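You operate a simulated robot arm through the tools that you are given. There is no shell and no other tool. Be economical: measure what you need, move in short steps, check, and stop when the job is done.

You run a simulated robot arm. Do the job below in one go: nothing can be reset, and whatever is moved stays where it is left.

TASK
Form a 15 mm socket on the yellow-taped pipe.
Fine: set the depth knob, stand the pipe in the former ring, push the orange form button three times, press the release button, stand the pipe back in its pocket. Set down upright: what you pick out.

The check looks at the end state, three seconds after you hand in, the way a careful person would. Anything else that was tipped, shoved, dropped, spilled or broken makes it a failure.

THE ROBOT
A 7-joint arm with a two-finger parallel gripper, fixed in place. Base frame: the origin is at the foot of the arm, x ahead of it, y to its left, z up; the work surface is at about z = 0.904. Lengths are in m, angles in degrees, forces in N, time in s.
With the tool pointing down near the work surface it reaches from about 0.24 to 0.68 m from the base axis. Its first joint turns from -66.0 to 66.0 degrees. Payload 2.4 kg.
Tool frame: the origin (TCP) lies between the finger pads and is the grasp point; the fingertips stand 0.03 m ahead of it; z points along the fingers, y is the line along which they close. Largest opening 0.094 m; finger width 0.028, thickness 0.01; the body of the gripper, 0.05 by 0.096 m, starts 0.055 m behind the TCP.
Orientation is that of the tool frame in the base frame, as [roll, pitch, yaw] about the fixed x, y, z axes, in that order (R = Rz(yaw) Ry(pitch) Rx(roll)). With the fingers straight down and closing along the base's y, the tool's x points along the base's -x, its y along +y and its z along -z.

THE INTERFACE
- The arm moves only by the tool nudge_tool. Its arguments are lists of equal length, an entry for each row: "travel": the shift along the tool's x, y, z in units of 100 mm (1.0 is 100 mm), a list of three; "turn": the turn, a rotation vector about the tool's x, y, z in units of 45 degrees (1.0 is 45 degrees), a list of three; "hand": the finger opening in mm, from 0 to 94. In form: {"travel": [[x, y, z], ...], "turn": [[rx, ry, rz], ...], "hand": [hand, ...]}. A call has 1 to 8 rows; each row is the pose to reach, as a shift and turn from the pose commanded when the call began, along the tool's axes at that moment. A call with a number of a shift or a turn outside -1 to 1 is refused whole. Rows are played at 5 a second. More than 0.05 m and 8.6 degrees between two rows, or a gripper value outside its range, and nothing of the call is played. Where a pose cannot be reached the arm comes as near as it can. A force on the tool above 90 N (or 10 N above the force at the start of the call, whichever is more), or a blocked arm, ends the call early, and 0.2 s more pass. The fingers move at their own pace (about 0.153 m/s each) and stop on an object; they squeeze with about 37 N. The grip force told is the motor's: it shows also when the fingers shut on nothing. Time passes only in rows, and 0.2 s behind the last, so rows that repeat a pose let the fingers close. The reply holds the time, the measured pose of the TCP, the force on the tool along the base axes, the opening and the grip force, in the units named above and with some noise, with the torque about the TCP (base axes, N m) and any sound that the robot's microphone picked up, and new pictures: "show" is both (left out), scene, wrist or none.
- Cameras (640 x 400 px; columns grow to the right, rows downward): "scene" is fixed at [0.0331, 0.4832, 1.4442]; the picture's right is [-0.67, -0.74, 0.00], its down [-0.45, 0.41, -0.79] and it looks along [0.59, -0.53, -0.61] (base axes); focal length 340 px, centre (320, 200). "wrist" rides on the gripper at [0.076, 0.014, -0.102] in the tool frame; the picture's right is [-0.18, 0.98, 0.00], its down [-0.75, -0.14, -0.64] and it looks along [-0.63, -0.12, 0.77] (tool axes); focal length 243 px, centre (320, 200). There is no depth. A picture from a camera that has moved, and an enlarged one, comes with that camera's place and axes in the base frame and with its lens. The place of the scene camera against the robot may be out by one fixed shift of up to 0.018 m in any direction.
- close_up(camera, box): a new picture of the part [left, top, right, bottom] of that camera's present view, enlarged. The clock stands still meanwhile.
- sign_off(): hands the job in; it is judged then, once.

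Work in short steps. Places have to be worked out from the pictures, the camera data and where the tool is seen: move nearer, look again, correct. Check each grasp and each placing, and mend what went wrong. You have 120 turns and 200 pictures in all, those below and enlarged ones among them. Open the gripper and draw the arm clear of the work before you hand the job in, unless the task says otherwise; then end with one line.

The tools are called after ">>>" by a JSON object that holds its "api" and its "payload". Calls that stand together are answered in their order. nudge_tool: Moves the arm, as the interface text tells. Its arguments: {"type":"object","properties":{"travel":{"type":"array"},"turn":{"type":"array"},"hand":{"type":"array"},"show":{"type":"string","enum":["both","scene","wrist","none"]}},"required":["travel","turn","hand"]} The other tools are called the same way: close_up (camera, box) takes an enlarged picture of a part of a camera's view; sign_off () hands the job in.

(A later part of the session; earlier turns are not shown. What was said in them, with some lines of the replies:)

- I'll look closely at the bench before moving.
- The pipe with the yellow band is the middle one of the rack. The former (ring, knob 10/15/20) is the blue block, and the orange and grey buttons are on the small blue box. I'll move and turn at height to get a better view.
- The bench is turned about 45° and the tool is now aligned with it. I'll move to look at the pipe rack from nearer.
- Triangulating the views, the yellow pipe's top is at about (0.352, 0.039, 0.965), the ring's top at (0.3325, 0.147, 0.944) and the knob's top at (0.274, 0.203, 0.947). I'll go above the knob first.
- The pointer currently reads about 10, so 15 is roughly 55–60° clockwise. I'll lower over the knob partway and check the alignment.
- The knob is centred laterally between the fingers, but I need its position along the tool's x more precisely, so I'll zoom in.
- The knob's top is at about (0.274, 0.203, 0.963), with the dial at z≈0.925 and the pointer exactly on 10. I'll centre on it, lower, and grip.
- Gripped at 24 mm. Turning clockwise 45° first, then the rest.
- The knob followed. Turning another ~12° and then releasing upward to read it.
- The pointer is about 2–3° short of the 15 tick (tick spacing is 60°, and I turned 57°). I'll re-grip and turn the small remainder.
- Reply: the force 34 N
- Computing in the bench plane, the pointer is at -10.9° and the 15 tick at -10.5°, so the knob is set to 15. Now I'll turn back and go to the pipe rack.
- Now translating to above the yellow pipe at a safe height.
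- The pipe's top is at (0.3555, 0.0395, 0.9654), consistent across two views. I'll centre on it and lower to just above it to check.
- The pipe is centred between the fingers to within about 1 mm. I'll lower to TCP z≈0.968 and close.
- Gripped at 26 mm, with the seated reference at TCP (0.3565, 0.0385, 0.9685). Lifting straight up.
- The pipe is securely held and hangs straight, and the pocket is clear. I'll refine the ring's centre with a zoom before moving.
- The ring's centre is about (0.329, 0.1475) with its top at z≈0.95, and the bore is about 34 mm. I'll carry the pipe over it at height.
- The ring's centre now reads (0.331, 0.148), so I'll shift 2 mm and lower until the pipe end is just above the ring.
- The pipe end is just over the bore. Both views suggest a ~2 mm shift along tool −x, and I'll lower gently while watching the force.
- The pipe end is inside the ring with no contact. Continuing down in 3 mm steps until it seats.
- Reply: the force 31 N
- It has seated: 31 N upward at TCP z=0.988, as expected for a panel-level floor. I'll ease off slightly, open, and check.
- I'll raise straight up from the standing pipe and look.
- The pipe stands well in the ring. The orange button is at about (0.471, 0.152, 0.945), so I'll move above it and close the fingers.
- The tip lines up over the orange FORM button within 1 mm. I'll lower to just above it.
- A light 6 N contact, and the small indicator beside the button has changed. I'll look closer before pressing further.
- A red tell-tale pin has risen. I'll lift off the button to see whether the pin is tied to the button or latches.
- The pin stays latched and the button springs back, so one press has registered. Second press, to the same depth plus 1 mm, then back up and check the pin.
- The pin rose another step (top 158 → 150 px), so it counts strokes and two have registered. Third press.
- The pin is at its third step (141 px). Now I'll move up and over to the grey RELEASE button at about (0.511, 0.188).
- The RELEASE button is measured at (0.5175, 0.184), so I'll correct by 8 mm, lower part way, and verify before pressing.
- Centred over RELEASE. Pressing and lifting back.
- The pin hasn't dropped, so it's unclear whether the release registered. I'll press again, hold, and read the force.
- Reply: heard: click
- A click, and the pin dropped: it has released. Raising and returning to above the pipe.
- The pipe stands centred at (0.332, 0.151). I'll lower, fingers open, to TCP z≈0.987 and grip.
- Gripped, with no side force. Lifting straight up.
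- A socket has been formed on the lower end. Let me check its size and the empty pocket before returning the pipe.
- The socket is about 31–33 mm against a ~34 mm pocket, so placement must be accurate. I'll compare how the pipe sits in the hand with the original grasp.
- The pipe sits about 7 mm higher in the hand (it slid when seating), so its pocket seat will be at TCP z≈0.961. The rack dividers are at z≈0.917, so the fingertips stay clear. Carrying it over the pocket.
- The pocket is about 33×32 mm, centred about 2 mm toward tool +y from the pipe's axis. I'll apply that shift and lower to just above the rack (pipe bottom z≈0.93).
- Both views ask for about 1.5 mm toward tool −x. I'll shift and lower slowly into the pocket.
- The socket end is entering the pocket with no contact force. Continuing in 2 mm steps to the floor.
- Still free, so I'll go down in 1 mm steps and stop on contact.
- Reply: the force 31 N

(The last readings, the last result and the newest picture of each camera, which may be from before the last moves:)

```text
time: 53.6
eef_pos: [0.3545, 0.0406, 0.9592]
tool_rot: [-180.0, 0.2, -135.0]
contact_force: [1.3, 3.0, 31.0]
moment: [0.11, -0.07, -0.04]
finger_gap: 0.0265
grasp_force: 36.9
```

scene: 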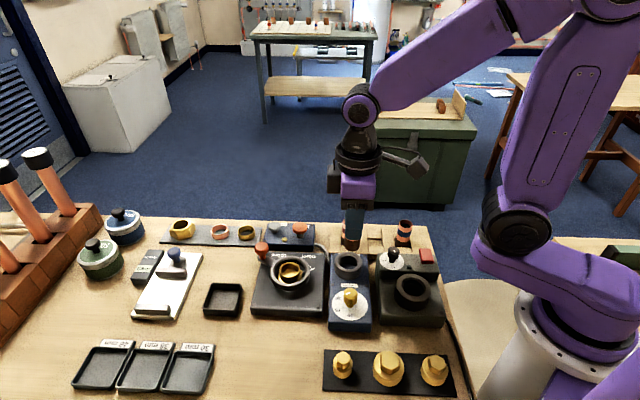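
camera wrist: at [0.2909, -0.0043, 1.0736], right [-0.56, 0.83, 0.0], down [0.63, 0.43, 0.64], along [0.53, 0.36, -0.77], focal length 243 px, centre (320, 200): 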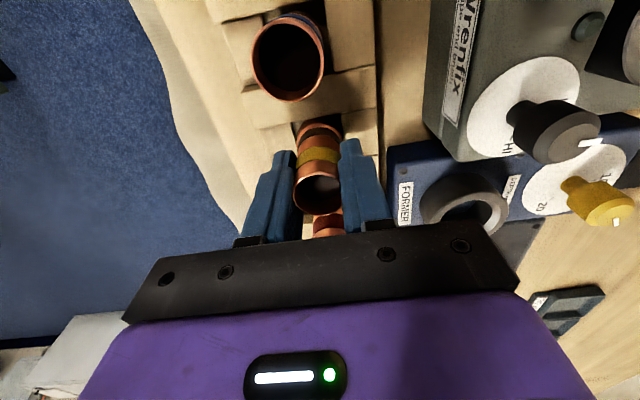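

It has seated (31 N at z≈0.959, near the expected 0.961). I'll ease off 2 mm, open, then rise.

>>> {"api": "nudge_tool", "payload": {"travel": [[0, 0, -0.02], [0, 0, -0.02], [0, 0, -0.02], [0, 0, -0.02], [0, 0, -0.02]], "turn": [[0, 0, 0], [0, 0, 0], [0, 0, 0], [0, 0, 0], [0, 0, 0]], "hand": [22, 28, 36, 48, 48], "show": "wrist"}}

>>> {"api": "close_up", "payload": {"camera": "wrist", "box": [240, 60, 400, 220]}}

```text
time: 54.8
eef_pos: [0.3546, 0.0394, 0.9591]
tool_rot: [-180.0, 0.1, -135.0]
contact_force: [0.4, 0.0, 0.0]
moment: [0.0, 0.0, 0.0]
finger_gap: 0.0477
grasp_force: 0.0
camera wrist: at [0.2896, -0.0042, 1.063], right [-0.56, 0.83, 0.0], down [0.63, 0.43, 0.64], along [0.53, 0.36, -0.77], focal length 243 px, centre (320, 200)
```

wrist: 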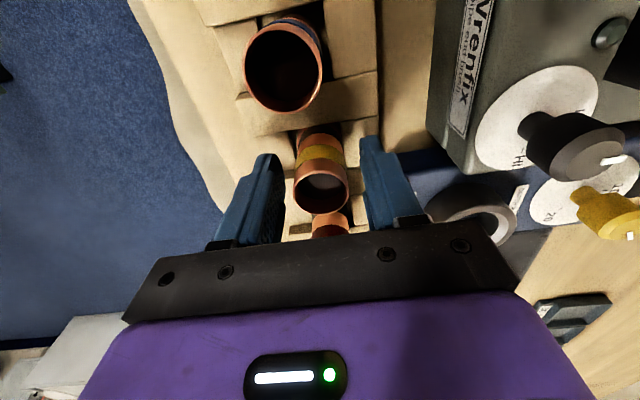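

```text
2.50 times, centred on (320, 140) of wrist
camera zoom: at [0.2896, -0.0042, 1.063], right [-0.56, 0.83, 0.0], down [0.63, 0.43, 0.64], along [0.53, 0.36, -0.77], focal length 606 px, centre (320, 350)
```

zoom: 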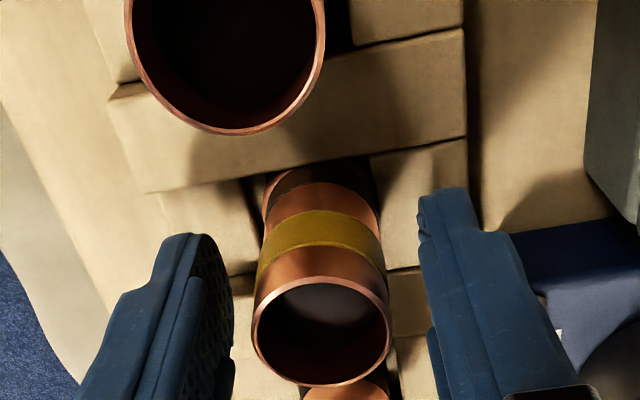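

The pipe stands free between the fingers. Rising straight up to check.

>>> {"api": "nudge_tool", "payload": {"travel": [[0, 0, -0.1], [0, 0, -0.3], [0, 0, -0.6], [0, 0, -0.95], [0, 0, -0.95]], "turn": [[0, 0, 0], [0, 0, 0], [0, 0, 0], [0, 0, 0], [0, 0, 0]], "hand": [50, 50, 50, 50, 50], "show": "both"}}

>>> {"api": "close_up", "payload": {"camera": "scene", "box": [260, 200, 440, 330]}}

>>> {"api": "close_up", "payload": {"camera": "wrist", "box": [240, 0, 560, 200]}}

```text
time: 56.0
eef_pos: [0.3536, 0.0411, 1.0536]
tool_rot: [-180.0, 0.0, -135.0]
contact_force: [-0.4, 0.4, 0.4]
moment: [0.02, -0.03, -0.04]
finger_gap: 0.05
grasp_force: 0.0
camera wrist: at [0.2902, -0.0036, 1.1568], right [-0.56, 0.83, 0.0], down [0.63, 0.43, 0.64], along [0.53, 0.36, -0.77], focal length 243 px, centre (320, 200)
```

scene: 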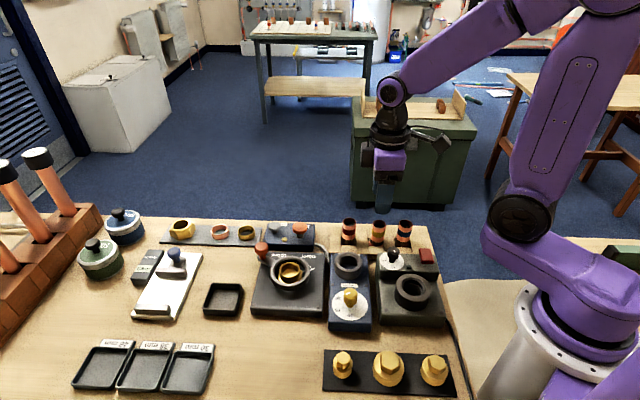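
wrist: 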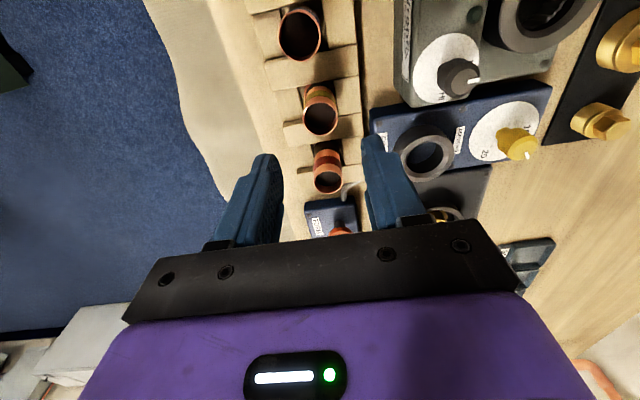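

```text
3.08 times, centred on (350, 265) of scene
camera zoom: at [0.0331, 0.4832, 1.4442], right [-0.67, -0.74, 0.0], down [-0.45, 0.41, -0.79], along [0.59, -0.53, -0.61], focal length 1045 px, centre (228, 0)
```

zoom: 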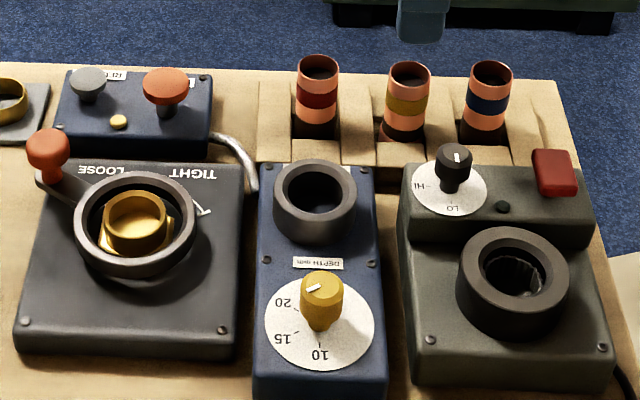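

```text
2.00 times, centred on (400, 100) of wrist
camera zoom: at [0.2902, -0.0036, 1.1568], right [-0.56, 0.83, 0.0], down [0.63, 0.43, 0.64], along [0.53, 0.36, -0.77], focal length 485 px, centre (160, 400)
```

zoom: 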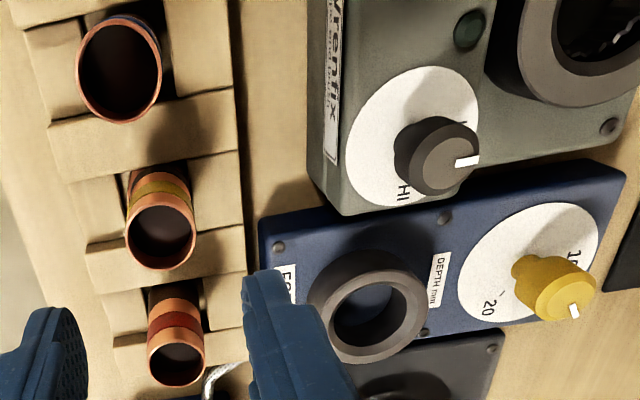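

The pipe is back in its pocket and looks upright. A final zoom to confirm seating.

>>> {"api": "close_up", "payload": {"camera": "scene", "box": [335, 210, 425, 255]}}

>>> {"api": "close_up", "payload": {"camera": "wrist", "box": [260, 60, 380, 150]}}

```text
7.11 times, centred on (380, 232) of scene
camera zoom: at [0.0331, 0.4832, 1.4442], right [-0.67, -0.74, 0.0], down [-0.45, 0.41, -0.79], along [0.59, -0.53, -0.61], focal length 2415 px, centre (-107, -31)
```

zoom: 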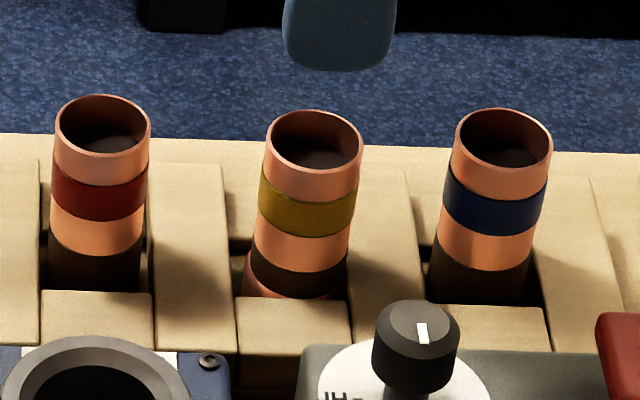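

```text
4.44 times, centred on (320, 105) of wrist
camera zoom: at [0.2902, -0.0036, 1.1568], right [-0.56, 0.83, 0.0], down [0.63, 0.43, 0.64], along [0.53, 0.36, -0.77], focal length 1078 px, centre (320, 622)
```

zoom: 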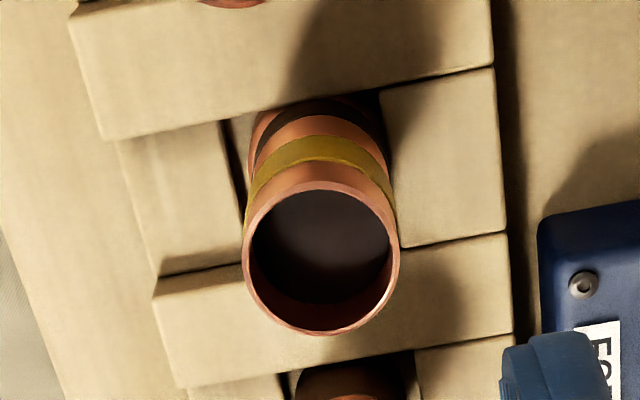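

Seated and upright, with nothing else disturbed. I'll open the gripper and raise the arm clear.

>>> {"api": "nudge_tool", "payload": {"travel": [[0, 0, -0.3], [0, 0, -0.6], [0, 0, -0.9], [0, 0, -0.9]], "turn": [[0, 0, 0], [0, 0, 0], [0, 0, 0], [0, 0, 0]], "hand": [90, 90, 90, 90], "show": "scene"}}

```text
time: 57.0
eef_pos: [0.3526, 0.039, 1.1443]
tool_rot: [-179.9, 0.0, -135.0]
contact_force: [-0.6, 0.0, 0.3]
moment: [0.0, 0.02, 0.01]
finger_gap: 0.0901
grasp_force: 0.2
```

scene: 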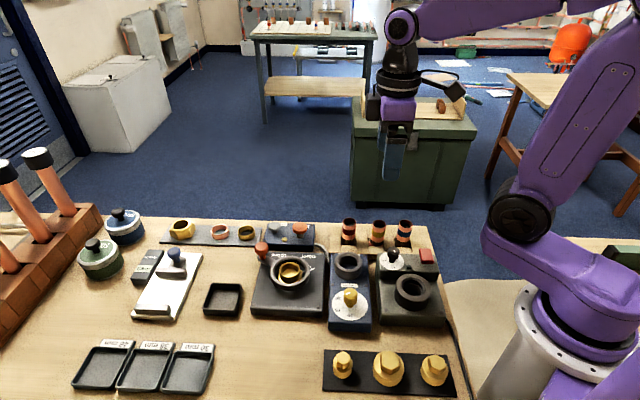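

The arm is clear and the bench is in order, so I'm handing in.

>>> {"api": "sign_off", "payload": {}}

```text
The job is handed in.
```

The yellow-taped pipe now has a socket, formed with the depth knob at 15 mm and three form strokes (the third press took the pin to its third step). I pressed release twice: the pin stayed up after the first press and dropped with a click on the second. The pipe is standing upright back in its pocket, and I did not measure the socket depth.
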